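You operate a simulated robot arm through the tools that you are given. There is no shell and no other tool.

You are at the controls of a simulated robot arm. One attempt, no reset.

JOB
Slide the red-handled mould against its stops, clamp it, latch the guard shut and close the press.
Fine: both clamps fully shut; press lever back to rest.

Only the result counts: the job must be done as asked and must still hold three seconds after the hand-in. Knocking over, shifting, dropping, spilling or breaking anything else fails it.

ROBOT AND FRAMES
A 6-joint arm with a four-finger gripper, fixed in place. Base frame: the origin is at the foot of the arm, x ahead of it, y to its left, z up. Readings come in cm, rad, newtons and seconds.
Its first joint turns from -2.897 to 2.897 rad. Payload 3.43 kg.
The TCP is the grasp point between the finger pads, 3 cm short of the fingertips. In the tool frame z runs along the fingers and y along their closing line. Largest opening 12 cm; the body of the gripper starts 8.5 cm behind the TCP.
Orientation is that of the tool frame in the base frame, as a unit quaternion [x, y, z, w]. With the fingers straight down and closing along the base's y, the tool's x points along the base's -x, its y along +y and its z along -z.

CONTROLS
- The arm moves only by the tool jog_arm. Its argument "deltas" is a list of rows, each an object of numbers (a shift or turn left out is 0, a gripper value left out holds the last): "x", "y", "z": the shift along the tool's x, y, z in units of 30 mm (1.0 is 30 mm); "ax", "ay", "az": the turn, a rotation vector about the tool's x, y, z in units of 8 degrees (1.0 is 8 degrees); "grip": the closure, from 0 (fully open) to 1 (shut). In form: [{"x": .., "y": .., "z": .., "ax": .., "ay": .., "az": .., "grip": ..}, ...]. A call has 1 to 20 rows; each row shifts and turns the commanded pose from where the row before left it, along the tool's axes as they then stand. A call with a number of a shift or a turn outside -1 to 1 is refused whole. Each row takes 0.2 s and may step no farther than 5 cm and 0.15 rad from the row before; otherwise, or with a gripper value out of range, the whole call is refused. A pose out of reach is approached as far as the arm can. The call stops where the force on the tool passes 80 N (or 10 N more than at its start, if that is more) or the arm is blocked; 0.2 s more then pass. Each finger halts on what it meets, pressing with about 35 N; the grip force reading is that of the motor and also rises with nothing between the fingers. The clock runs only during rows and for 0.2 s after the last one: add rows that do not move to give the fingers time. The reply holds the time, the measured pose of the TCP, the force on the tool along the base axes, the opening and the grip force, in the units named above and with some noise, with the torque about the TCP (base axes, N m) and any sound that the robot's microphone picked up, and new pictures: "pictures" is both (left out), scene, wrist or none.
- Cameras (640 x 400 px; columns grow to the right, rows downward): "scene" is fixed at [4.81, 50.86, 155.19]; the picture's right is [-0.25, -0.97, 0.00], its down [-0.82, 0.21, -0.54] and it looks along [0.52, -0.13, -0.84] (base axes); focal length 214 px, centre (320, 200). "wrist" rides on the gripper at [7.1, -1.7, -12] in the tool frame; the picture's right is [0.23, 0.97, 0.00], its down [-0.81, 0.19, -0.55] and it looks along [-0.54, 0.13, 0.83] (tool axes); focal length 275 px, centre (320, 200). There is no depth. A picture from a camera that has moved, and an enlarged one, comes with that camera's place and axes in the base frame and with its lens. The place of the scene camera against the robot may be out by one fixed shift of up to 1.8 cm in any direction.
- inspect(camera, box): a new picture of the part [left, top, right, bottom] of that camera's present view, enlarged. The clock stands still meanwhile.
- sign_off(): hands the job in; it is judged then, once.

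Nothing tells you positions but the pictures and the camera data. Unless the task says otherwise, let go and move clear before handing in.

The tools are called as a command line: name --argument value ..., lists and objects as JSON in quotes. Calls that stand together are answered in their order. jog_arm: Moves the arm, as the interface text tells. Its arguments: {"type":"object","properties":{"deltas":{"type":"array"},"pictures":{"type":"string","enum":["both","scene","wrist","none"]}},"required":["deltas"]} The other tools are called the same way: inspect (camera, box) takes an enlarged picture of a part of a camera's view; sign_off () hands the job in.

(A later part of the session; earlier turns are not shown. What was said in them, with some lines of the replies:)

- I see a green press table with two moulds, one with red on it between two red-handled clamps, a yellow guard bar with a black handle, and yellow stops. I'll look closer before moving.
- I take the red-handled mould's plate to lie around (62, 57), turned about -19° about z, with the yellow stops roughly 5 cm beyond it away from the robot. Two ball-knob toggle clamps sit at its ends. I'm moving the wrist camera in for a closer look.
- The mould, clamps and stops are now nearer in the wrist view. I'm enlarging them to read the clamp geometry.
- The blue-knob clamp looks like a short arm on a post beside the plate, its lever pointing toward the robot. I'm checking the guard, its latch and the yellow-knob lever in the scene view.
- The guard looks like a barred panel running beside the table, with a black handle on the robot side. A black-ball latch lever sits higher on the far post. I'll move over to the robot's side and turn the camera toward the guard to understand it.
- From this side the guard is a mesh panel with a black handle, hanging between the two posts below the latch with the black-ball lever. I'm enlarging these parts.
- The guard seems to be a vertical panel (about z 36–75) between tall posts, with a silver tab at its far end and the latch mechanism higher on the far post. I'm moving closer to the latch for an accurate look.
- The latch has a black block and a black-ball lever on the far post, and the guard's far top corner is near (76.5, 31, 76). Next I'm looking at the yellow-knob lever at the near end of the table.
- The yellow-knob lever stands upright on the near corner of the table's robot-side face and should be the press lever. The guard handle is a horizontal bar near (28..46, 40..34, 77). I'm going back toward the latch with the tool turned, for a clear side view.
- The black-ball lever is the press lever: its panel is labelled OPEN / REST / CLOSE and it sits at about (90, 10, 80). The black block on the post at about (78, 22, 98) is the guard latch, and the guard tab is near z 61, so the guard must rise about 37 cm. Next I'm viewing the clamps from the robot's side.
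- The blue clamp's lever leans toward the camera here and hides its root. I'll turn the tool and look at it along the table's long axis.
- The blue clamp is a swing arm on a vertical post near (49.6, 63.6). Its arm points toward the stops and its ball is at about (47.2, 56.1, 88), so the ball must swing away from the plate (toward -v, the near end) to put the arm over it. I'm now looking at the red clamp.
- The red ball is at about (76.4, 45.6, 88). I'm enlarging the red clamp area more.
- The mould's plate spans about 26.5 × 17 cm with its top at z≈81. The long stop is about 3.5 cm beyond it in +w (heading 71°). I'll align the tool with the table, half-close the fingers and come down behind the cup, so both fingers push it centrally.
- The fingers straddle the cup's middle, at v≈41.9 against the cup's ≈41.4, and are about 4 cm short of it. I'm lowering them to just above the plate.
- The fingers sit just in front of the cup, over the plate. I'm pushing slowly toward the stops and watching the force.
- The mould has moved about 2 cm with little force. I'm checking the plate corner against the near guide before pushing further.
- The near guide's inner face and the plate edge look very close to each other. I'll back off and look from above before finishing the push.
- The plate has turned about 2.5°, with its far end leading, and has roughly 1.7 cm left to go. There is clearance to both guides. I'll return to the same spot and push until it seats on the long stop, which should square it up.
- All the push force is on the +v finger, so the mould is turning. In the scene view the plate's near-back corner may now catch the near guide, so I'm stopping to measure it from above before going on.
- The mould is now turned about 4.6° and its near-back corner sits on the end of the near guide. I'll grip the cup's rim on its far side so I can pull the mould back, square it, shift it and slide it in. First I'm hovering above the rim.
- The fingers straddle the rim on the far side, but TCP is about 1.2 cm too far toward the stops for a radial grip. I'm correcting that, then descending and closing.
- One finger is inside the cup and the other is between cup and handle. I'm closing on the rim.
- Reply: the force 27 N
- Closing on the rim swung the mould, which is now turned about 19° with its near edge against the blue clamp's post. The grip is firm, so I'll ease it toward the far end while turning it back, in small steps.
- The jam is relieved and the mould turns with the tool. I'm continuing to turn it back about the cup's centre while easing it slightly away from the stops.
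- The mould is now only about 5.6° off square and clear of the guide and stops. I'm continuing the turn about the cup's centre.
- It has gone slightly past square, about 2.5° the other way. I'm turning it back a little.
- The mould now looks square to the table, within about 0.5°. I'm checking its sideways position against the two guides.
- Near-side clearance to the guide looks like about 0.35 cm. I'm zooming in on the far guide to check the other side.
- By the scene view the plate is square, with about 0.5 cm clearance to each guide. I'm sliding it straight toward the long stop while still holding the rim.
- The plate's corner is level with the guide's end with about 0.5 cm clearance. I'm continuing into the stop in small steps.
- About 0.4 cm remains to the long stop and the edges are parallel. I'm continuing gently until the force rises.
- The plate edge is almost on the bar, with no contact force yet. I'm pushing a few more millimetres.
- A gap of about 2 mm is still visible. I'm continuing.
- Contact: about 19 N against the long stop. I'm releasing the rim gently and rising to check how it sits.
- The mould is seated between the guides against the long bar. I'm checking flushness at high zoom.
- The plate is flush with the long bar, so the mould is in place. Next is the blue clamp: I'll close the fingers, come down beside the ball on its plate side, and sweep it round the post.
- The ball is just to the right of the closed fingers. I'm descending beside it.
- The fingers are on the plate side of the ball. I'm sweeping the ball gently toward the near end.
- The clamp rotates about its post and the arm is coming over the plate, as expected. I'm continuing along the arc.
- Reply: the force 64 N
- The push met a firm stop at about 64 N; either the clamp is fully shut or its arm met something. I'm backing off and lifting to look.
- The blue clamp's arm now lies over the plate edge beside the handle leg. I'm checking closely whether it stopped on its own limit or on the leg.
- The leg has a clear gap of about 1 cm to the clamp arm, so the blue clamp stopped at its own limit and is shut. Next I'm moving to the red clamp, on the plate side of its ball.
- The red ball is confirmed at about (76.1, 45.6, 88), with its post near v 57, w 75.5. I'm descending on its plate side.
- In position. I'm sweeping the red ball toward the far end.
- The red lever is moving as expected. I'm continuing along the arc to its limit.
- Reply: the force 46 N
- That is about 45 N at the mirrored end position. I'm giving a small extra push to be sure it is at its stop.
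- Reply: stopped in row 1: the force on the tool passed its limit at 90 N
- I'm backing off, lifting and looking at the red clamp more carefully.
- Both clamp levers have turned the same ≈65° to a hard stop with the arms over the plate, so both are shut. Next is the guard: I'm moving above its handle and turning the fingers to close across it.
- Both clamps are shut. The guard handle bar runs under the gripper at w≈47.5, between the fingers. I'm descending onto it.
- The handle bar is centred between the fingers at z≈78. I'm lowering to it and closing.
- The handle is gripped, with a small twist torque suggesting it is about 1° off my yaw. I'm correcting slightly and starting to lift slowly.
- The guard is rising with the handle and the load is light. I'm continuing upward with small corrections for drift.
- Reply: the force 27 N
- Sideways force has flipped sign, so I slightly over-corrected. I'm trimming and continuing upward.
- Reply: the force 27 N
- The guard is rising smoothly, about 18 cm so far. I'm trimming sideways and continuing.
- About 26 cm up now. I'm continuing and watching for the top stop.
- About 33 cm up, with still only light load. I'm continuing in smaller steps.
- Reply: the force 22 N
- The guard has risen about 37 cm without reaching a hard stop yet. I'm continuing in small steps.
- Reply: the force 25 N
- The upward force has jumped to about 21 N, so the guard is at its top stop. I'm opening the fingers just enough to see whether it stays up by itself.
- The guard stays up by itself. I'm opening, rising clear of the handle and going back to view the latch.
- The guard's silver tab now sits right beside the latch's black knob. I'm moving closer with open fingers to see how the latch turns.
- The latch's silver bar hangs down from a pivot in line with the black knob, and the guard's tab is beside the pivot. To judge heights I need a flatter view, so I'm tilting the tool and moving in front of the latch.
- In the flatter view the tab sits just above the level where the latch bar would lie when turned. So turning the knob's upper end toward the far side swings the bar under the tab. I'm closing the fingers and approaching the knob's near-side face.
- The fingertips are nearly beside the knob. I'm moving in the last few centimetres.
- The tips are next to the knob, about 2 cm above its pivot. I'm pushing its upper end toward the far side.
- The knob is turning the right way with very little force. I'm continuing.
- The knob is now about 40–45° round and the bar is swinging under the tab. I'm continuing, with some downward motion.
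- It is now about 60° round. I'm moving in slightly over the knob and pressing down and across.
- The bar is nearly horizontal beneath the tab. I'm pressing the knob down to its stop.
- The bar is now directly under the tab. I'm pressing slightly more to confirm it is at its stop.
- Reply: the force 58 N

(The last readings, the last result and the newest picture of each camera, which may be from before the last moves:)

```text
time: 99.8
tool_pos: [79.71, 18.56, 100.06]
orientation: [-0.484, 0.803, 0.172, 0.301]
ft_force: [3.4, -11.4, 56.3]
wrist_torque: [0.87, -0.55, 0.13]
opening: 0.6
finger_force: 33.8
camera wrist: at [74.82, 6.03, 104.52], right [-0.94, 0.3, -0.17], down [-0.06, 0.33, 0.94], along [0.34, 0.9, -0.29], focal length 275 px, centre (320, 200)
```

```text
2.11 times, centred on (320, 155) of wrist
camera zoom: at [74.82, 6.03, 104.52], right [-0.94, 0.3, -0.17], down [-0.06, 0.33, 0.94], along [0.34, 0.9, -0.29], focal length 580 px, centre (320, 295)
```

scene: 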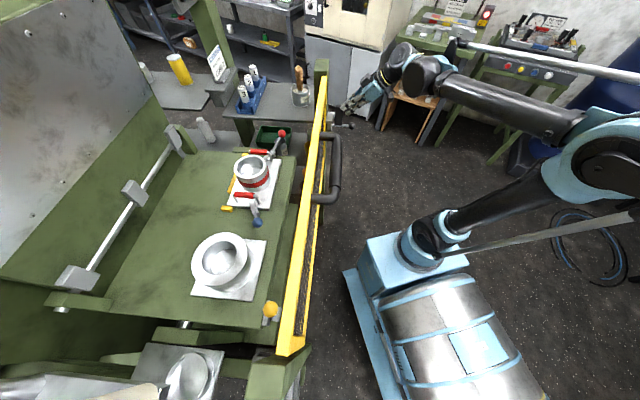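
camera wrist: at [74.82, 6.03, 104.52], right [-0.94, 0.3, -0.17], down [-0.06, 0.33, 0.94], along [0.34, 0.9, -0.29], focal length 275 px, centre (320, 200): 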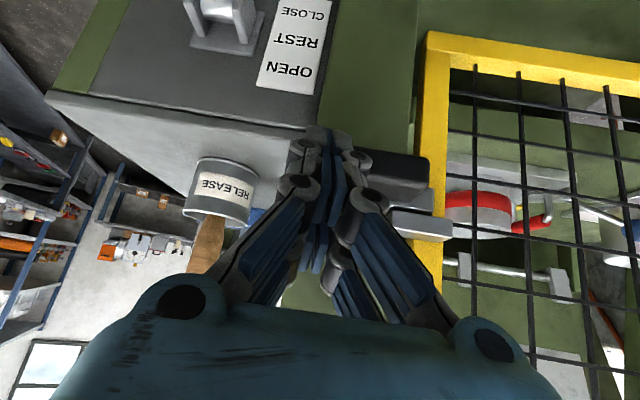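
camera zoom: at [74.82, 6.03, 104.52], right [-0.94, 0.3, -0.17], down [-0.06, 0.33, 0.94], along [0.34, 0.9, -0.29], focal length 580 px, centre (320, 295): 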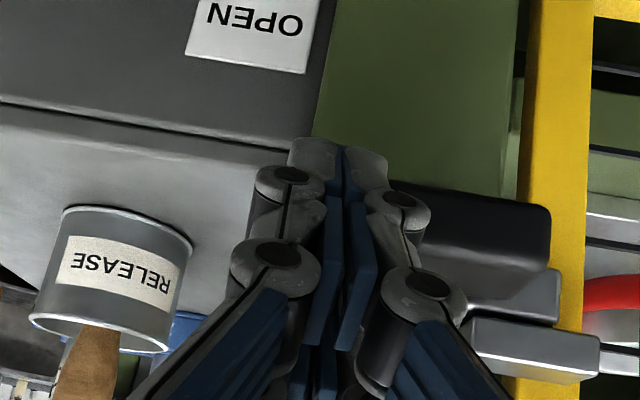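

The latch knob is hard against its stop with its bar under the guard's tab, so the guard is latched. I'm backing off and turning to the press lever.

jog_arm --deltas '[{"x": -0.3, "z": -0.38}, {"x": -0.3, "z": -0.38}, {"x": 0.75, "y": -0.15, "z": -0.63}, {"x": 0.75, "y": -0.15, "z": -0.63}, {"x": 0.75, "y": -0.15, "z": -0.63}, {"x": 0.75, "y": -0.15, "z": -0.63}, {"ay": 1, "grip": 0.4}, {"ay": 1}, {"ay": 1}]'

inspect --camera "wrist" --box '[200, 60, 440, 260]'

inspect --camera "scene" --box '[290, 60, 390, 160]'

```text
time: 101.8
tool_pos: [75.7, 7.26, 102.77]
orientation: [-0.511, 0.848, 0.066, 0.124]
ft_force: [-0.3, -0.3, 1.2]
wrist_torque: [0.0, -0.03, -0.02]
opening: 7.18
finger_force: 0.0
camera wrist: at [72.21, -2.58, 112.23], right [-0.96, 0.26, -0.08], down [0.11, 0.65, 0.75], along [0.25, 0.72, -0.65], focal length 275 px, centre (320, 200)
```

scene: 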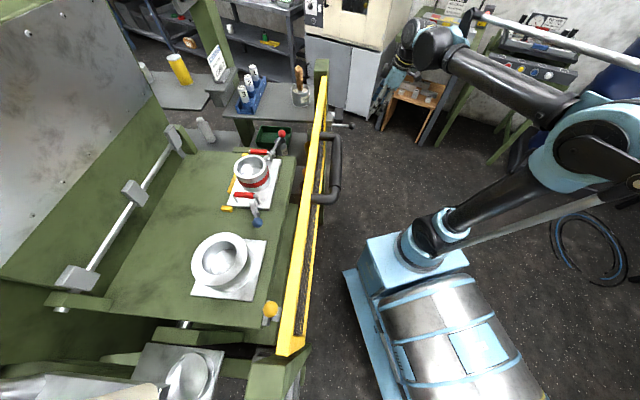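
wrist: 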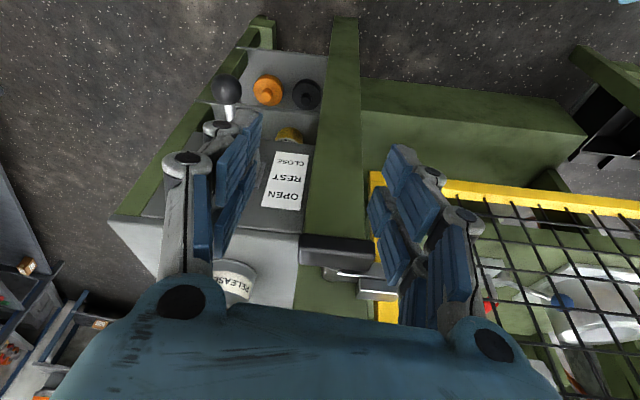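

```text
2.00 times, centred on (320, 160) of wrist
camera zoom: at [72.21, -2.58, 112.23], right [-0.96, 0.26, -0.08], down [0.11, 0.65, 0.75], along [0.25, 0.72, -0.65], focal length 551 px, centre (320, 280)
```

zoom: 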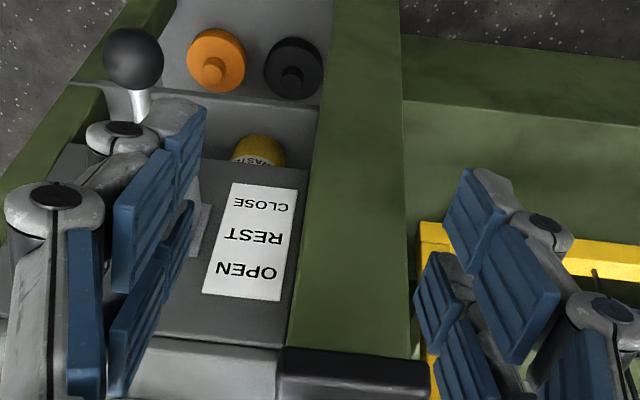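

```text
4.00 times, centred on (340, 110) of scene
camera zoom: at [4.81, 50.86, 155.19], right [-0.25, -0.97, 0.0], down [-0.82, 0.21, -0.54], along [0.52, -0.13, -0.84], focal length 858 px, centre (240, 560)
```

zoom: 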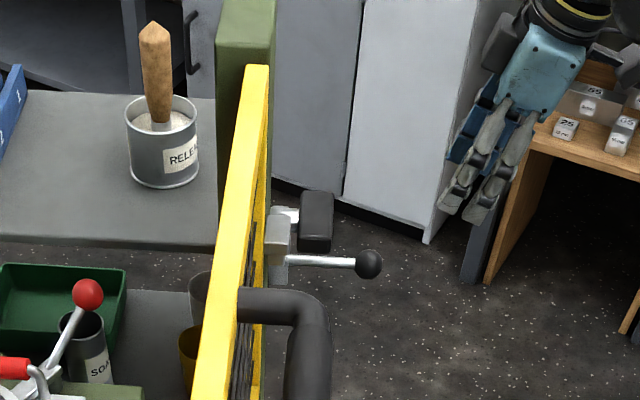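

The latch knob now lies horizontal. The press lever's ball is at about (90.5, 10.3, 80), and its lever points toward the robot at REST, with CLOSE below it. I'm moving above the ball to grip it so I can move it both down and back up.

jog_arm --deltas '[{"x": -0.41, "y": -0.78, "z": 0.87}, {"x": -0.41, "y": -0.78, "z": 0.87}, {"x": -0.41, "y": -0.78, "z": 0.87}, {"x": -0.41, "y": -0.78, "z": 0.87}, {"x": -0.41, "y": -0.78, "z": 0.87}]'

inspect --camera "wrist" --box '[200, 60, 440, 260]'

```text
time: 103.0
tool_pos: [90.49, 10.06, 91.85]
orientation: [-0.51, 0.848, 0.067, 0.126]
ft_force: [-0.9, 0.4, 0.5]
wrist_torque: [-0.01, -0.03, -0.02]
opening: 7.22
finger_force: 0.0
camera wrist: at [86.92, 0.27, 101.45], right [-0.96, 0.26, -0.08], down [0.11, 0.65, 0.75], along [0.25, 0.72, -0.65], focal length 275 px, centre (320, 200)
```

scene: 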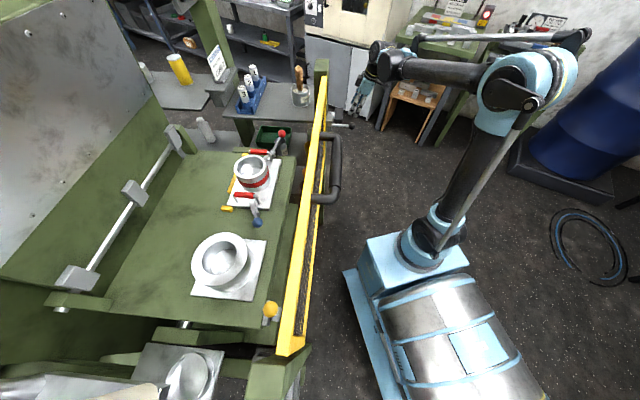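
wrist: 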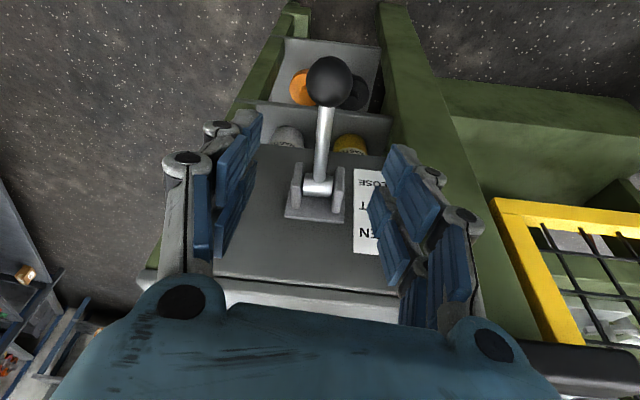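

```text
2.00 times, centred on (320, 160) of wrist
camera zoom: at [86.92, 0.27, 101.45], right [-0.96, 0.26, -0.08], down [0.11, 0.65, 0.75], along [0.25, 0.72, -0.65], focal length 551 px, centre (320, 280)
```

zoom: 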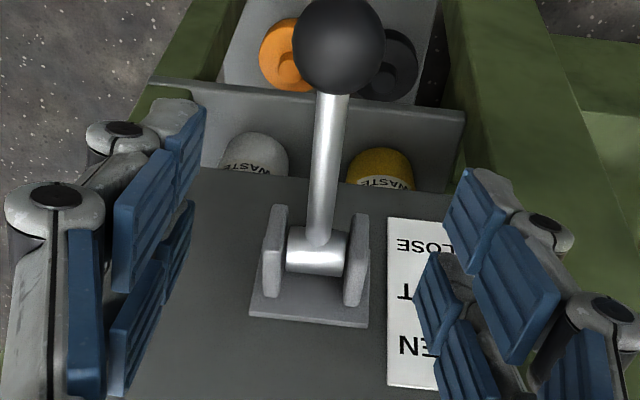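

I have a clear view of the lever: it hinges in a clevis about the table's long axis, and the ball is right below the gripper. I'm descending around the ball.

jog_arm --deltas '[{"x": 0.26, "y": -0.01, "z": 0.953}, {"x": 0.26, "y": -0.01, "z": 0.953}, {"x": 0.26, "y": -0.01, "z": 0.953}, {"x": 0.26, "y": -0.01, "z": 0.953}]'

inspect --camera "wrist" --box '[200, 100, 440, 300]'

inspect --camera "scene" --box '[310, 60, 410, 160]'

```text
time: 104.0
tool_pos: [90.84, 10.25, 80.08]
orientation: [-0.511, 0.848, 0.066, 0.126]
ft_force: [-0.7, 0.2, -0.8]
wrist_torque: [0.0, -0.03, 0.03]
opening: 7.19
finger_force: 0.0
camera wrist: at [87.38, 0.37, 89.57], right [-0.96, 0.26, -0.08], down [0.11, 0.65, 0.75], along [0.25, 0.72, -0.65], focal length 275 px, centre (320, 200)
```

scene: 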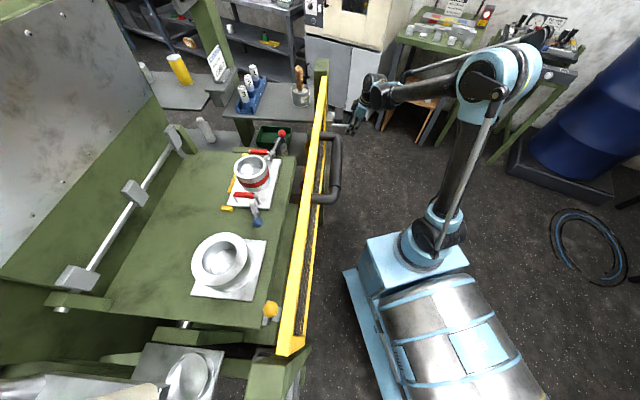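
wrist: 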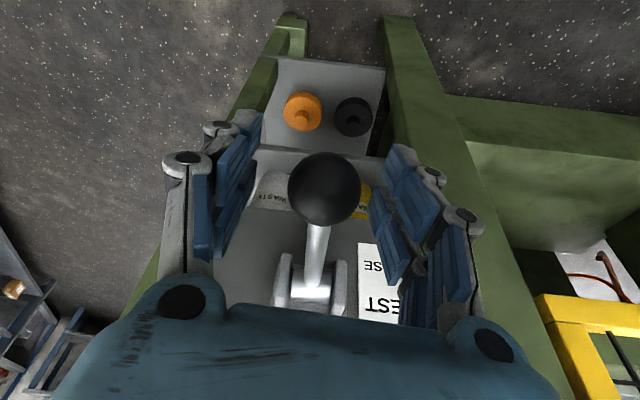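

```text
2.00 times, centred on (320, 200) of wrist
camera zoom: at [87.38, 0.37, 89.57], right [-0.96, 0.26, -0.08], down [0.11, 0.65, 0.75], along [0.25, 0.72, -0.65], focal length 551 px, centre (320, 200)
```

zoom: 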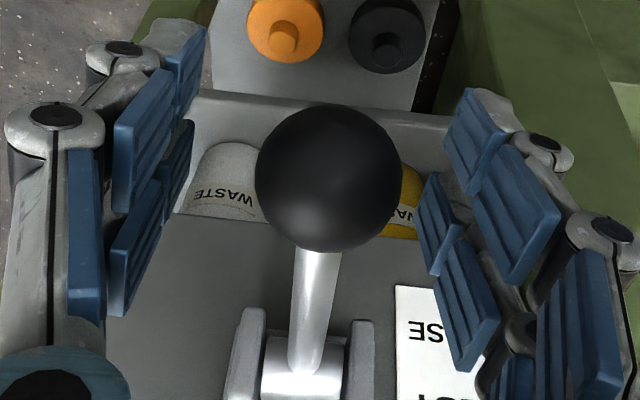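

```text
4.00 times, centred on (360, 110) of scene
camera zoom: at [4.81, 50.86, 155.19], right [-0.25, -0.97, 0.0], down [-0.82, 0.21, -0.54], along [0.52, -0.13, -0.84], focal length 858 px, centre (160, 560)
```

zoom: 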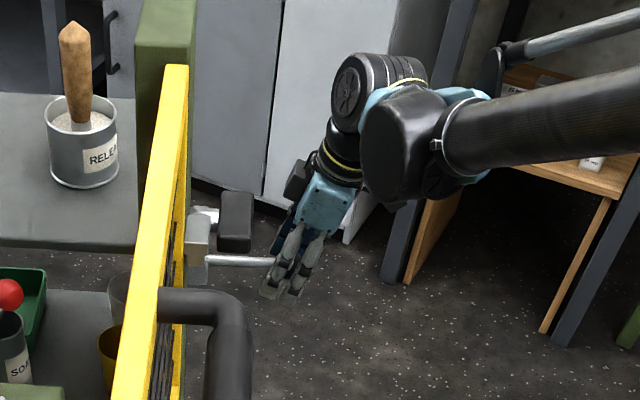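

The ball is centred between the fingers. I'm closing on it.

jog_arm --deltas '[{"grip": 1}, {"grip": 1}, {"grip": 1}]' --pictures "wrist"

```text
time: 104.8
tool_pos: [90.72, 10.32, 80.01]
orientation: [-0.511, 0.848, 0.067, 0.124]
ft_force: [-34.1, 15.9, -6.5]
wrist_torque: [-0.35, 0.28, -0.03]
opening: 3.49
finger_force: 45.2
camera wrist: at [87.24, 0.47, 89.61], right [-0.96, 0.26, -0.08], down [0.11, 0.65, 0.75], along [0.25, 0.72, -0.65], focal length 275 px, centre (320, 200)
```

wrist: 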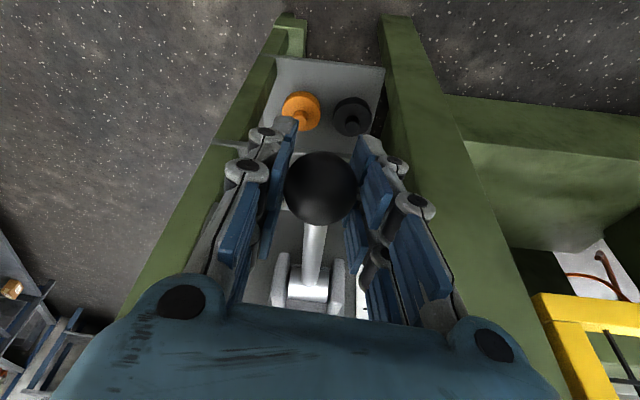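

The ball is gripped with a slight sideways offset. I'm relieving it and starting to press the lever down along its arc.

jog_arm --deltas '[{"y": 0.04}, {"x": 0.017, "y": 0.015, "z": 0.41}]' --pictures "none"

```text
time: 105.4
tool_pos: [90.85, 10.53, 78.92]
orientation: [-0.51, 0.848, 0.065, 0.125]
ft_force: [-38.2, -2.3, 2.8]
wrist_torque: [0.27, -0.16, 0.17]
opening: 3.58
finger_force: 44.7
```

The lever moves freely downward. I'm trimming sideways more and continuing down.

jog_arm --deltas '[{"y": 0.06}, {"x": -0.015, "y": 0.03, "z": 0.42}]' --pictures "wrist"

inspect --camera "wrist" --box '[200, 100, 440, 300]'

inspect --camera "scene" --box '[310, 60, 410, 160]'

```text
time: 106.0
tool_pos: [91.06, 10.97, 77.64]
orientation: [-0.509, 0.849, 0.066, 0.127]
ft_force: [-12.5, -15.3, 1.7]
wrist_torque: [0.32, -0.19, 0.04]
opening: 3.6
finger_force: 45.1
camera wrist: at [87.47, 1.05, 87.25], right [-0.96, 0.26, -0.08], down [0.11, 0.65, 0.75], along [0.25, 0.72, -0.65], focal length 275 px, centre (320, 200)
```

wrist: 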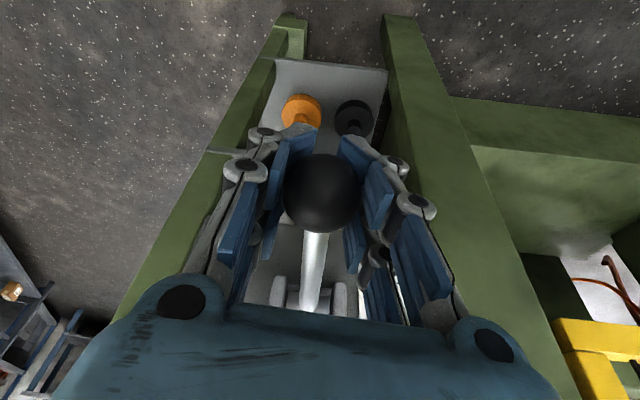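

```text
2.00 times, centred on (320, 200) of wrist
camera zoom: at [87.47, 1.05, 87.25], right [-0.96, 0.26, -0.08], down [0.11, 0.65, 0.75], along [0.25, 0.72, -0.65], focal length 551 px, centre (320, 200)
```

zoom: 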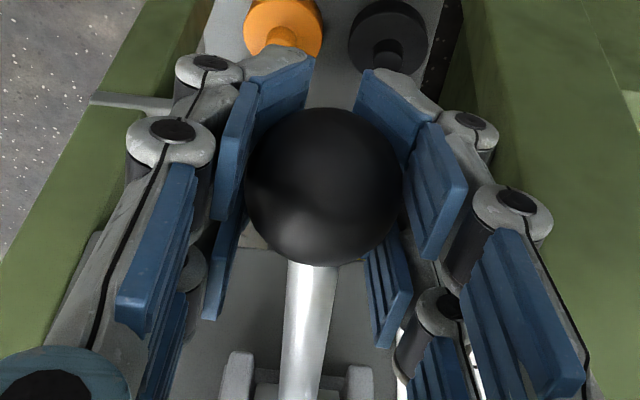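

```text
4.00 times, centred on (360, 110) of scene
camera zoom: at [4.81, 50.86, 155.19], right [-0.25, -0.97, 0.0], down [-0.82, 0.21, -0.54], along [0.52, -0.13, -0.84], focal length 858 px, centre (160, 560)
```

zoom: 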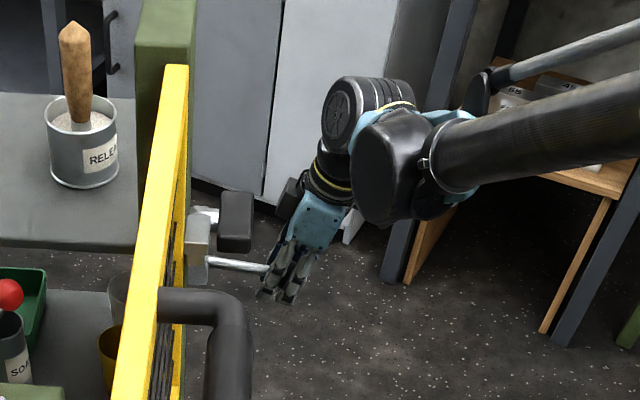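

The lever is turning down as intended. I'm continuing along the arc.

jog_arm --deltas '[{"x": 0.049, "y": 0.01, "z": 0.4}]' --pictures "none"

jog_arm --deltas '[{"x": -0.02, "y": 0.015, "z": 0.36}]' --pictures "wrist"

```text
time: 106.4
tool_pos: [91.19, 11.27, 76.37]
orientation: [-0.509, 0.849, 0.066, 0.127]
ft_force: [12.3, 0.9, 10.4]
wrist_torque: [0.71, -0.27, 0.01]
opening: 3.6
finger_force: 44.9
```

```text
time: 106.8
tool_pos: [91.34, 11.66, 75.4]
orientation: [-0.51, 0.848, 0.066, 0.126]
ft_force: [15.9, 4.1, 12.0]
wrist_torque: [0.65, -0.18, 0.04]
opening: 3.58
finger_force: 45.0
camera wrist: at [87.78, 1.7, 85.02], right [-0.96, 0.26, -0.08], down [0.11, 0.65, 0.76], along [0.25, 0.72, -0.65], focal length 275 px, centre (320, 200)
```

wrist: 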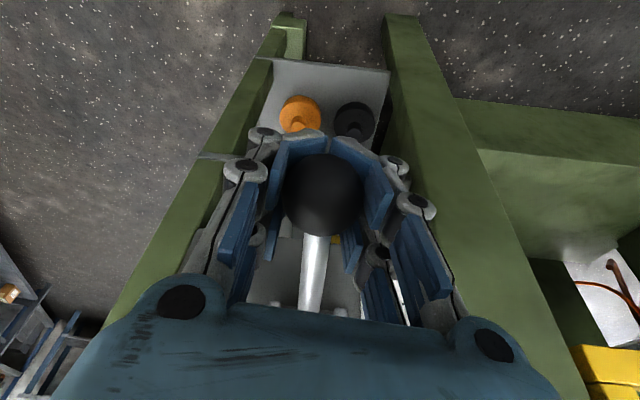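

Resistance is growing a little, about 12 N upward, but there is no stop yet. I'm continuing down.

jog_arm --deltas '[{"x": -0.05, "y": 0.03, "z": 0.36}]' --pictures "none"

jog_arm --deltas '[{"x": -0.06, "y": 0.03, "z": 0.33}]'

```text
time: 107.2
tool_pos: [91.42, 11.94, 74.38]
orientation: [-0.51, 0.848, 0.066, 0.126]
ft_force: [22.7, 0.1, 12.3]
wrist_torque: [0.78, -0.13, 0.13]
opening: 3.56
finger_force: 44.9
```

```text
time: 107.6
tool_pos: [91.62, 12.4, 73.45]
orientation: [-0.509, 0.849, 0.065, 0.125]
ft_force: [28.0, -10.3, 8.1]
wrist_torque: [0.75, -0.13, 0.1]
opening: 3.57
finger_force: 44.9
camera wrist: at [88.08, 2.49, 83.03], right [-0.96, 0.26, -0.08], down [0.11, 0.65, 0.75], along [0.25, 0.72, -0.65], focal length 275 px, centre (320, 200)
```

scene: 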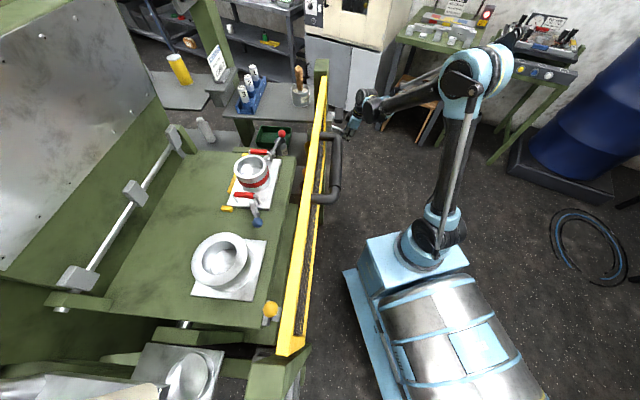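
wrist: 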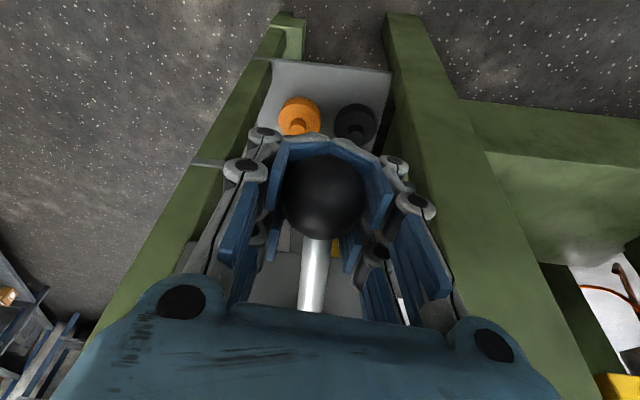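

There is still no hard stop and nothing has visibly changed on the press. I'm correcting the sideways offset and continuing down.

jog_arm --deltas '[{"x": -0.1, "y": -0.03, "z": 0.3}]' --pictures "none"

jog_arm --deltas '[{"x": -0.12, "y": 0.01, "z": 0.28}]' --pictures "scene"

```text
time: 108.0
tool_pos: [91.74, 12.78, 72.8]
orientation: [-0.51, 0.849, 0.067, 0.124]
ft_force: [7.6, -16.4, -5.3]
wrist_torque: [0.7, -0.08, 0.08]
opening: 3.54
finger_force: 45.0
```

```text
time: 108.4
tool_pos: [91.99, 13.35, 72.1]
orientation: [-0.51, 0.848, 0.067, 0.125]
ft_force: [-9.0, -12.8, 14.8]
wrist_torque: [-0.19, 0.1, -0.01]
opening: 3.54
finger_force: 44.9
```

scene: 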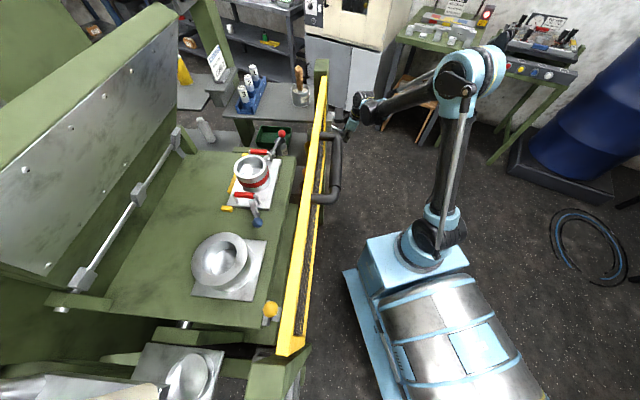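

The press lid has started to close while the lever is held at CLOSE. I'm holding it there and watching.

jog_arm --deltas '[{}, {}, {}, {}]' --pictures "scene"

```text
time: 109.4
tool_pos: [92.01, 13.34, 72.08]
orientation: [-0.51, 0.849, 0.066, 0.125]
ft_force: [-23.1, -8.1, 10.6]
wrist_torque: [0.02, -0.24, -0.21]
opening: 3.52
finger_force: 45.0
```

scene: 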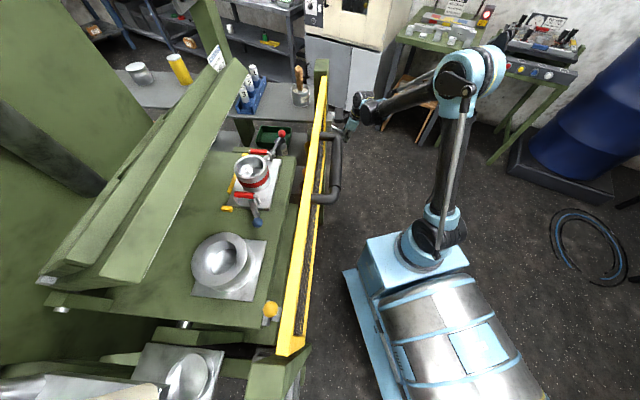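

The lid is swinging down. I'm continuing to hold the lever.

jog_arm --deltas '[{}, {}, {}, {}]' --pictures "scene"

```text
time: 110.4
tool_pos: [92.05, 13.43, 72.2]
orientation: [-0.511, 0.848, 0.067, 0.125]
ft_force: [-31.4, -7.2, 5.2]
wrist_torque: [0.08, -0.45, -0.25]
opening: 3.53
finger_force: 45.0
```

scene: 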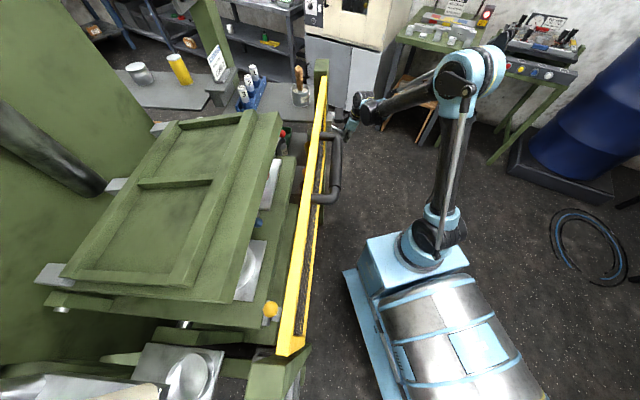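

The lid is over the table now. I'm holding until it stops moving.

jog_arm --deltas '[{}, {}, {}, {}]' --pictures "scene"

```text
time: 111.4
tool_pos: [92.04, 13.4, 72.28]
orientation: [-0.51, 0.848, 0.066, 0.126]
ft_force: [-36.6, -7.0, 0.2]
wrist_torque: [0.09, -0.64, -0.27]
opening: 3.54
finger_force: 44.6
```

scene: 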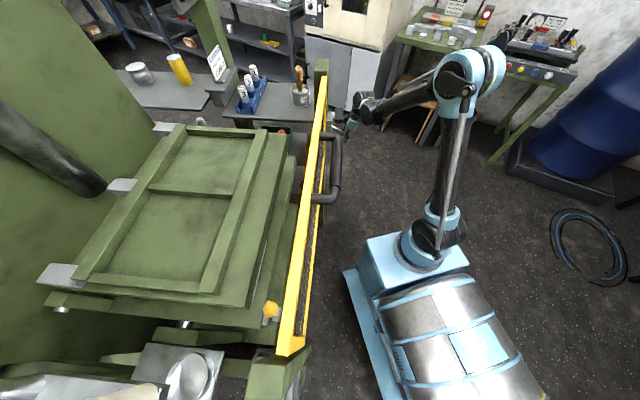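

The lid looks nearly flat. I'm easing the sideways load a little and holding a bit longer to be sure it is fully closed.

jog_arm --deltas '[{"y": 0.04}, {}, {}, {}]' --pictures "scene"

inspect --camera "scene" --box '[20, 110, 340, 340]'

```text
time: 112.4
tool_pos: [92.1, 13.26, 72.22]
orientation: [-0.51, 0.849, 0.066, 0.126]
ft_force: [-6.1, -12.7, 5.4]
wrist_torque: [0.12, -0.17, -0.02]
opening: 3.51
finger_force: 45.4
```

scene: 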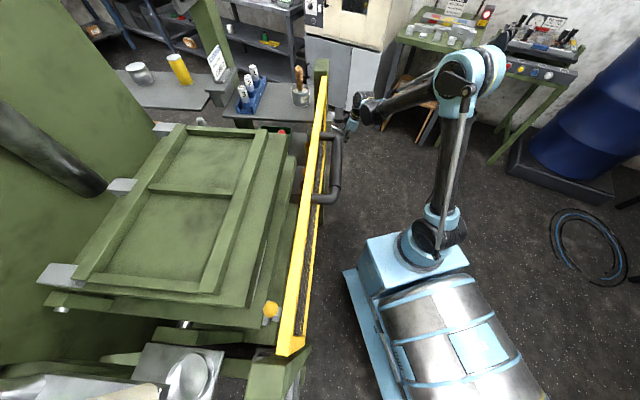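

```text
1.74 times, centred on (180, 225) of scene
camera zoom: at [4.81, 50.86, 155.19], right [-0.25, -0.97, 0.0], down [-0.82, 0.21, -0.54], along [0.52, -0.13, -0.84], focal length 373 px, centre (564, 156)
```

zoom: 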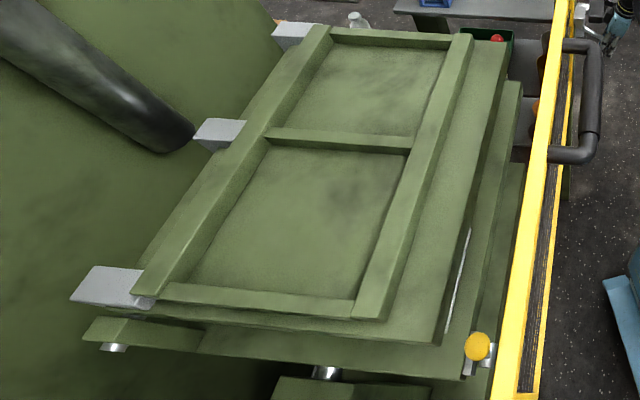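

The lid hasn't moved between the last two pictures, so the press is closed. I'm raising the lever back along the same arc toward REST.

jog_arm --deltas '[{"x": 0.135, "y": 0.0, "z": -0.241}, {"x": 0.065, "y": -0.02, "z": -0.245}, {"x": 0.073, "y": -0.013, "z": -0.344}, {"x": -0.004, "y": -0.02, "z": -0.353}]' --pictures "scene"

```text
time: 113.4
tool_pos: [91.47, 11.97, 75.31]
orientation: [-0.51, 0.848, 0.066, 0.127]
ft_force: [53.2, 27.5, 4.1]
wrist_torque: [-1.1, 1.12, 0.65]
opening: 3.54
finger_force: 45.3
```

scene: 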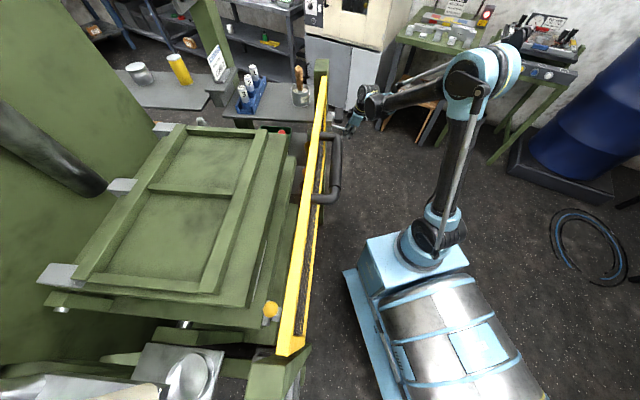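

The lid stays closed. The side forces have grown, so I'm correcting before continuing.

jog_arm --deltas '[{"x": -0.05, "y": -0.05, "z": 0.015}]' --pictures "none"

jog_arm --deltas '[{"x": 0.025, "y": -0.016, "z": -0.349}]' --pictures "wrist"

```text
time: 113.8
tool_pos: [91.42, 11.85, 75.33]
orientation: [-0.51, 0.848, 0.066, 0.125]
ft_force: [31.6, 17.5, 13.9]
wrist_torque: [0.16, 0.3, 0.42]
opening: 3.56
finger_force: 45.2
```

```text
time: 114.2
tool_pos: [91.41, 11.62, 76.31]
orientation: [-0.51, 0.848, 0.066, 0.125]
ft_force: [34.6, 32.1, -0.6]
wrist_torque: [-1.26, 0.86, 0.24]
opening: 3.53
finger_force: 45.1
camera wrist: at [87.85, 1.71, 85.8], right [-0.96, 0.26, -0.08], down [0.11, 0.65, 0.75], along [0.25, 0.72, -0.65], focal length 275 px, centre (320, 200)
```

wrist: 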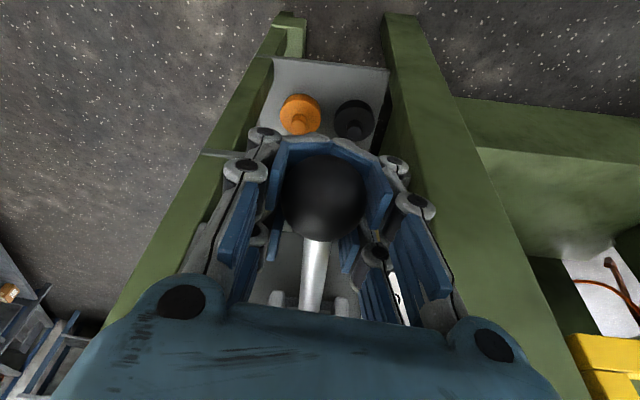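

I'm continuing up with the path held slightly nearer the panel.

jog_arm --deltas '[{"x": -0.07, "y": -0.03, "z": -0.41}]' --pictures "none"

jog_arm --deltas '[{"x": 0.01, "y": -0.01, "z": -0.44}]' --pictures "wrist"

inspect --camera "wrist" --box '[200, 100, 440, 300]'

```text
time: 114.6
tool_pos: [91.23, 11.49, 77.51]
orientation: [-0.511, 0.848, 0.067, 0.125]
ft_force: [18.1, 26.5, -6.0]
wrist_torque: [-1.18, 0.69, 0.08]
opening: 3.55
finger_force: 45.2
```

```text
time: 115.0
tool_pos: [91.21, 11.28, 78.61]
orientation: [-0.512, 0.847, 0.067, 0.124]
ft_force: [26.8, 52.7, -9.8]
wrist_torque: [-1.23, 0.61, -0.05]
opening: 3.54
finger_force: 45.0
camera wrist: at [87.69, 1.3, 88.28], right [-0.96, 0.26, -0.08], down [0.11, 0.65, 0.76], along [0.25, 0.72, -0.65], focal length 275 px, centre (320, 200)
```

wrist: 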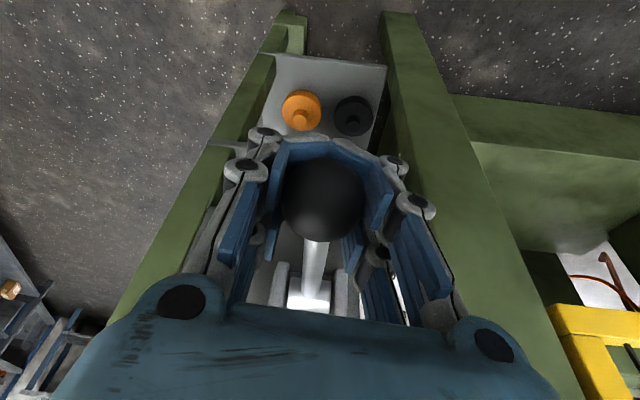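

```text
2.00 times, centred on (320, 200) of wrist
camera zoom: at [87.69, 1.3, 88.28], right [-0.96, 0.26, -0.08], down [0.11, 0.65, 0.76], along [0.25, 0.72, -0.65], focal length 551 px, centre (320, 200)
```

zoom: 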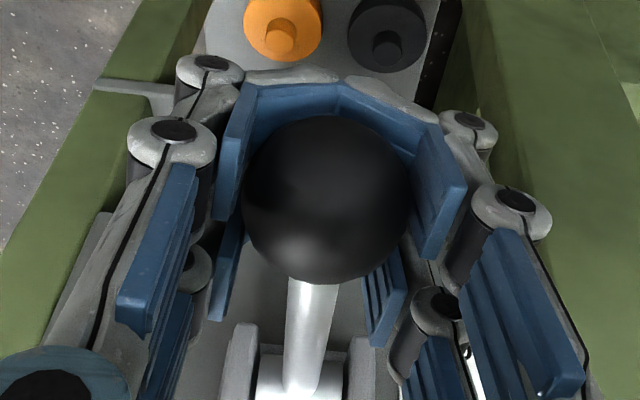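

The fingers have wrapped around the ball and it has slipped up the fingers. By the picture the ball is already back near its starting height (z≈80). I'm relieving the side force and opening to check.

jog_arm --deltas '[{"x": -0.06, "z": 0.02}, {"grip": 0.35}, {"grip": 0.35}, {"grip": 0.35}]'

inspect --camera "wrist" --box '[200, 100, 440, 300]'

```text
time: 116.0
tool_pos: [91.22, 11.11, 78.79]
orientation: [-0.511, 0.848, 0.066, 0.124]
ft_force: [0.3, -1.1, -0.3]
wrist_torque: [-0.02, -0.01, 0.01]
opening: 7.94
finger_force: 0.3
camera wrist: at [87.71, 1.19, 88.36], right [-0.96, 0.26, -0.08], down [0.11, 0.65, 0.75], along [0.25, 0.72, -0.65], focal length 275 px, centre (320, 200)
```

scene: 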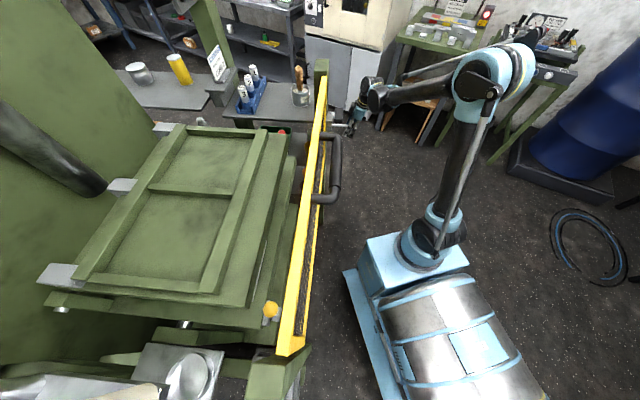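
wrist: 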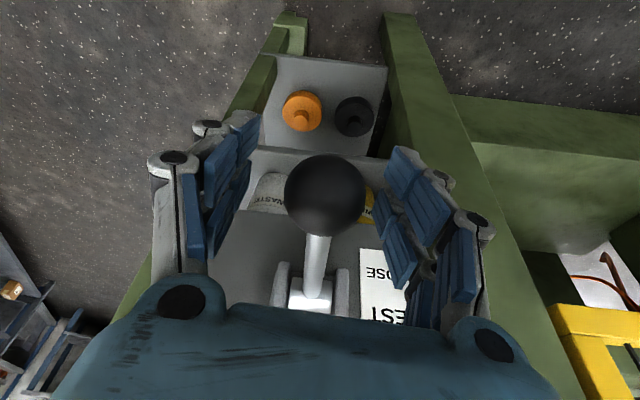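

```text
2.00 times, centred on (320, 200) of wrist
camera zoom: at [87.71, 1.19, 88.36], right [-0.96, 0.26, -0.08], down [0.11, 0.65, 0.75], along [0.25, 0.72, -0.65], focal length 551 px, centre (320, 200)
```

zoom: 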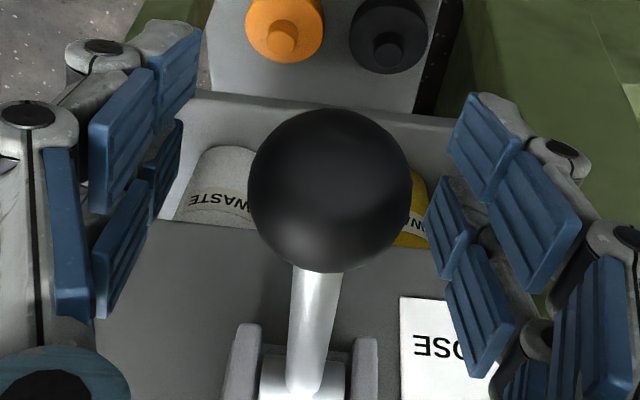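

The lever has returned: the ball is back at (90.6, 10.1, 80.1), the same as before I moved it, and the lid stays closed. I'm rising straight up clear of the lever.

jog_arm --deltas '[{"x": -0.27, "z": -0.94, "grip": 0.3}, {"x": -0.27, "z": -0.94}, {"x": -0.27, "z": -0.94}, {"x": -0.27, "z": -0.94}]'

inspect --camera "wrist" --box '[200, 60, 440, 260]'

```text
time: 117.0
tool_pos: [91.1, 11.15, 90.5]
orientation: [-0.51, 0.848, 0.066, 0.125]
ft_force: [0.0, 0.6, 0.6]
wrist_torque: [0.01, 0.04, 0.01]
opening: 8.41
finger_force: 0.1
camera wrist: at [87.6, 1.36, 100.06], right [-0.96, 0.26, -0.08], down [0.11, 0.65, 0.75], along [0.25, 0.72, -0.65], focal length 275 px, centre (320, 200)
```

scene: 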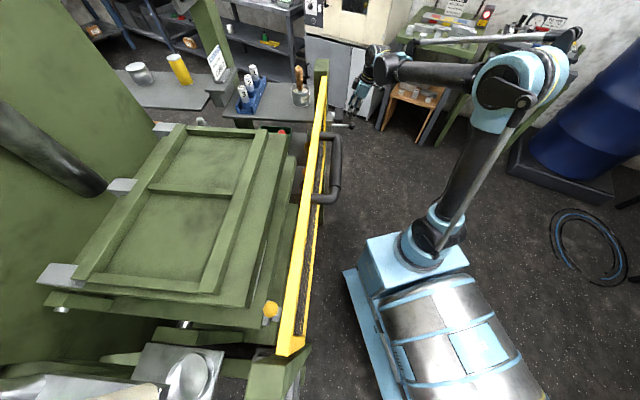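
wrist: 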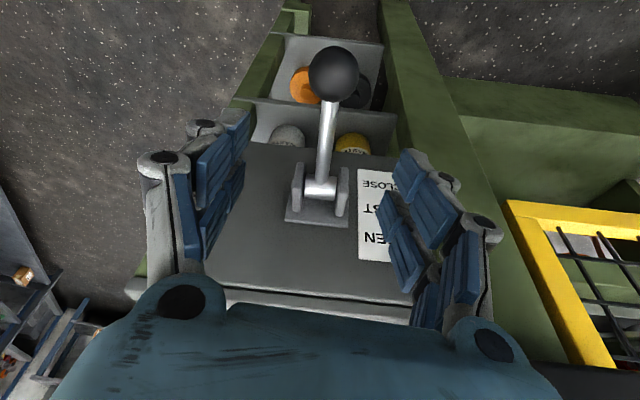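

```text
2.00 times, centred on (320, 160) of wrist
camera zoom: at [87.6, 1.36, 100.06], right [-0.96, 0.26, -0.08], down [0.11, 0.65, 0.75], along [0.25, 0.72, -0.65], focal length 551 px, centre (320, 280)
```

zoom: 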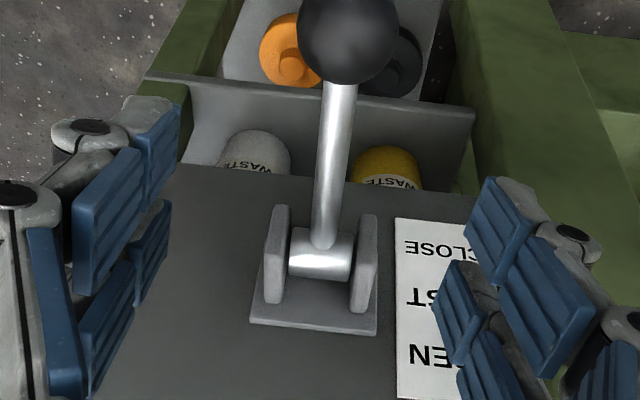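

The lever points the same way as before at REST. I'm moving away and checking the latch and guard once more.

jog_arm --deltas '[{"x": 0.5, "z": -0.8}, {"x": 0.5, "z": -0.8}, {"x": 0.5, "z": -0.8}, {"x": 0.5, "z": -0.8}, {"x": 0.5, "z": -0.8}, {"x": 0.4, "y": 0.9, "z": -0.3}, {"x": 0.4, "y": 0.9, "z": -0.3}, {"x": 0.4, "y": 0.9, "z": -0.3}, {"x": 0.4, "y": 0.9, "z": -0.3}, {"y": 0.9}]'

inspect --camera "wrist" --box '[200, 100, 440, 300]'

inspect --camera "scene" --box '[270, 60, 370, 160]'

inspect --camera "scene" --box '[230, 120, 330, 320]'

```text
time: 119.2
tool_pos: [71.38, 3.29, 101.69]
orientation: [-0.511, 0.848, 0.066, 0.124]
ft_force: [0.6, 0.1, -0.4]
wrist_torque: [0.01, 0.03, 0.03]
opening: 8.41
finger_force: 0.0
camera wrist: at [67.8, -6.63, 111.37], right [-0.96, 0.26, -0.08], down [0.11, 0.65, 0.75], along [0.25, 0.72, -0.65], focal length 275 px, centre (320, 200)
```

scene: 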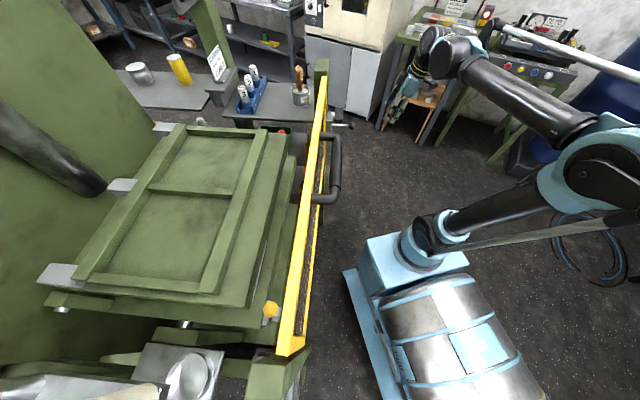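
wrist: 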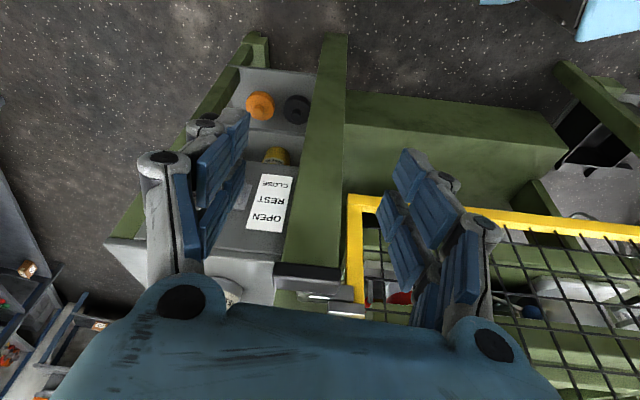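

```text
2.00 times, centred on (320, 200) of wrist
camera zoom: at [67.8, -6.63, 111.37], right [-0.96, 0.26, -0.08], down [0.11, 0.65, 0.75], along [0.25, 0.72, -0.65], focal length 551 px, centre (320, 200)
```

zoom: 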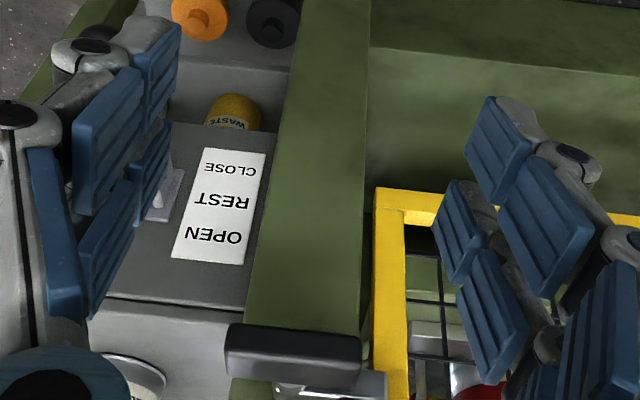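

```text
4.00 times, centred on (320, 110) of scene
camera zoom: at [4.81, 50.86, 155.19], right [-0.25, -0.97, 0.0], down [-0.82, 0.21, -0.54], along [0.52, -0.13, -0.84], focal length 858 px, centre (320, 560)
```

zoom: 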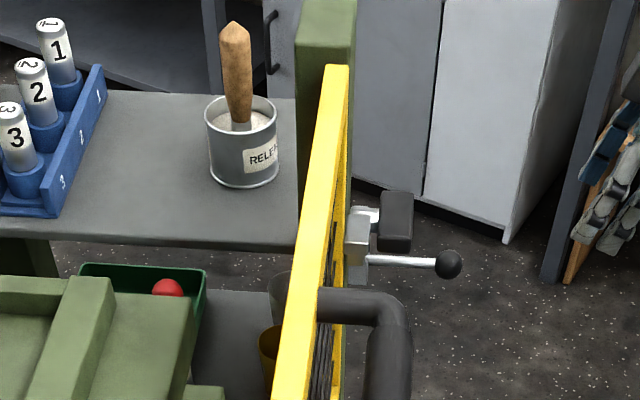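

```text
2.00 times, centred on (280, 220) of scene
camera zoom: at [4.81, 50.86, 155.19], right [-0.25, -0.97, 0.0], down [-0.82, 0.21, -0.54], along [0.52, -0.13, -0.84], focal length 429 px, centre (400, 160)
```

zoom: 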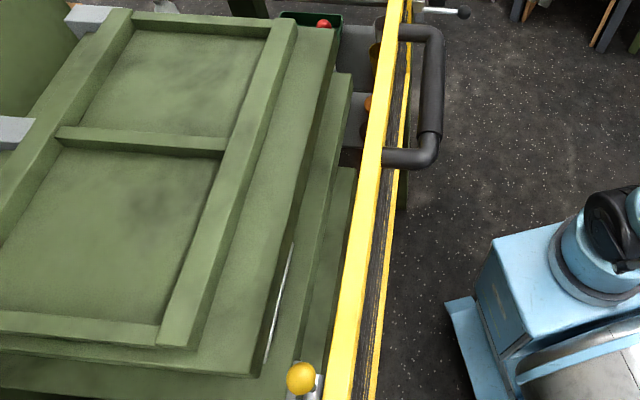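

The latch and lever are as I left them. I'm taking a last look through the guard mesh at the mould and clamps under the closed lid.

jog_arm --deltas '[{"y": 0.9}, {"y": 0.9}, {"y": 0.9}, {"y": 0.9}, {"y": 0.9}, {"y": 0.9}, {"y": 0.6, "grip": 0}, {"ay": -1}, {"ay": -1}, {"ay": -1}]' --pictures "wrist"

inspect --camera "wrist" --box '[200, 100, 440, 300]'

```text
time: 121.4
tool_pos: [55.55, 11.78, 101.62]
orientation: [-0.485, 0.803, 0.171, 0.3]
ft_force: [0.3, 0.5, -0.4]
wrist_torque: [0.01, 0.01, -0.01]
opening: 12.01
finger_force: 0.1
camera wrist: at [50.63, -0.78, 106.17], right [-0.94, 0.3, -0.16], down [-0.06, 0.33, 0.94], along [0.34, 0.9, -0.29], focal length 275 px, centre (320, 200)
```

wrist: 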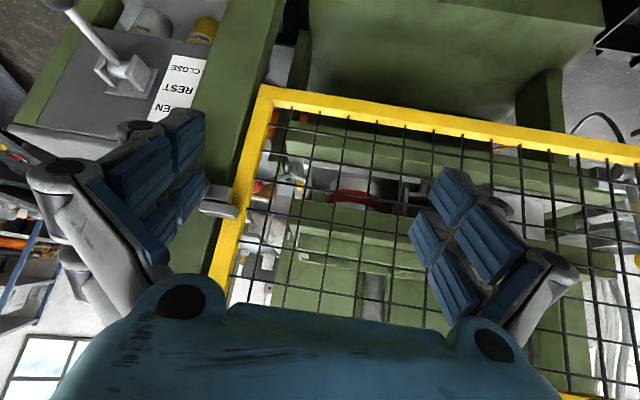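

```text
2.00 times, centred on (320, 200) of wrist
camera zoom: at [50.63, -0.78, 106.17], right [-0.94, 0.3, -0.16], down [-0.06, 0.33, 0.94], along [0.34, 0.9, -0.29], focal length 551 px, centre (320, 200)
```

zoom: 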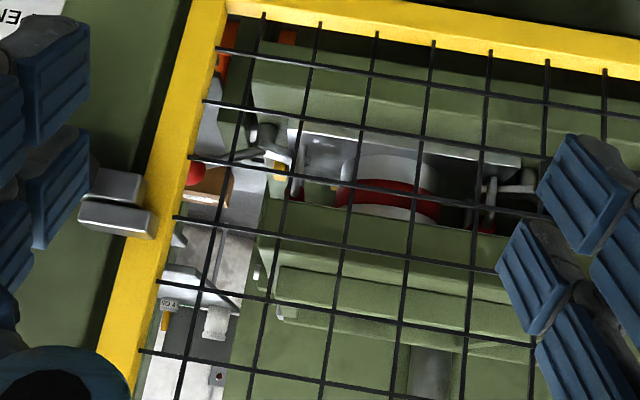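

Through the mesh I can see the mould seated under the closed lid, with both clamp arms still turned over the plate. The latch bar is under the tab and the press lever is at REST. The arm is clear, so I'm handing in.

sign_off

```text
The job is handed in.
```

The whole sequence is done and handed in; the verdict has not come back. Before handing in I checked each part in the camera views:

- **Mould:** it sits between the guides and flush against the long yellow stop. My first pushes turned it, so I gripped the rim, squared it up and slid it home. While I was closing on the rim it swung and its near edge pressed briefly against the blue clamp's post. I saw no sign that anything else moved.
- **Clamps:** both levers turned about 65° to a hard stop, with the arms over the plate. They still looked shut after the lid closed.
- **Guard:** it is raised to its top stop. The latch knob is turned fully, with its bar under the guard's tab.
- **Press:** I held the lever at CLOSE until the lid stopped moving. The lid has stayed closed since.
- **Press lever:** it is back at REST, with its ball within about 0.1 cm of where it started.

The gripper is empty and the arm is clear of everything.
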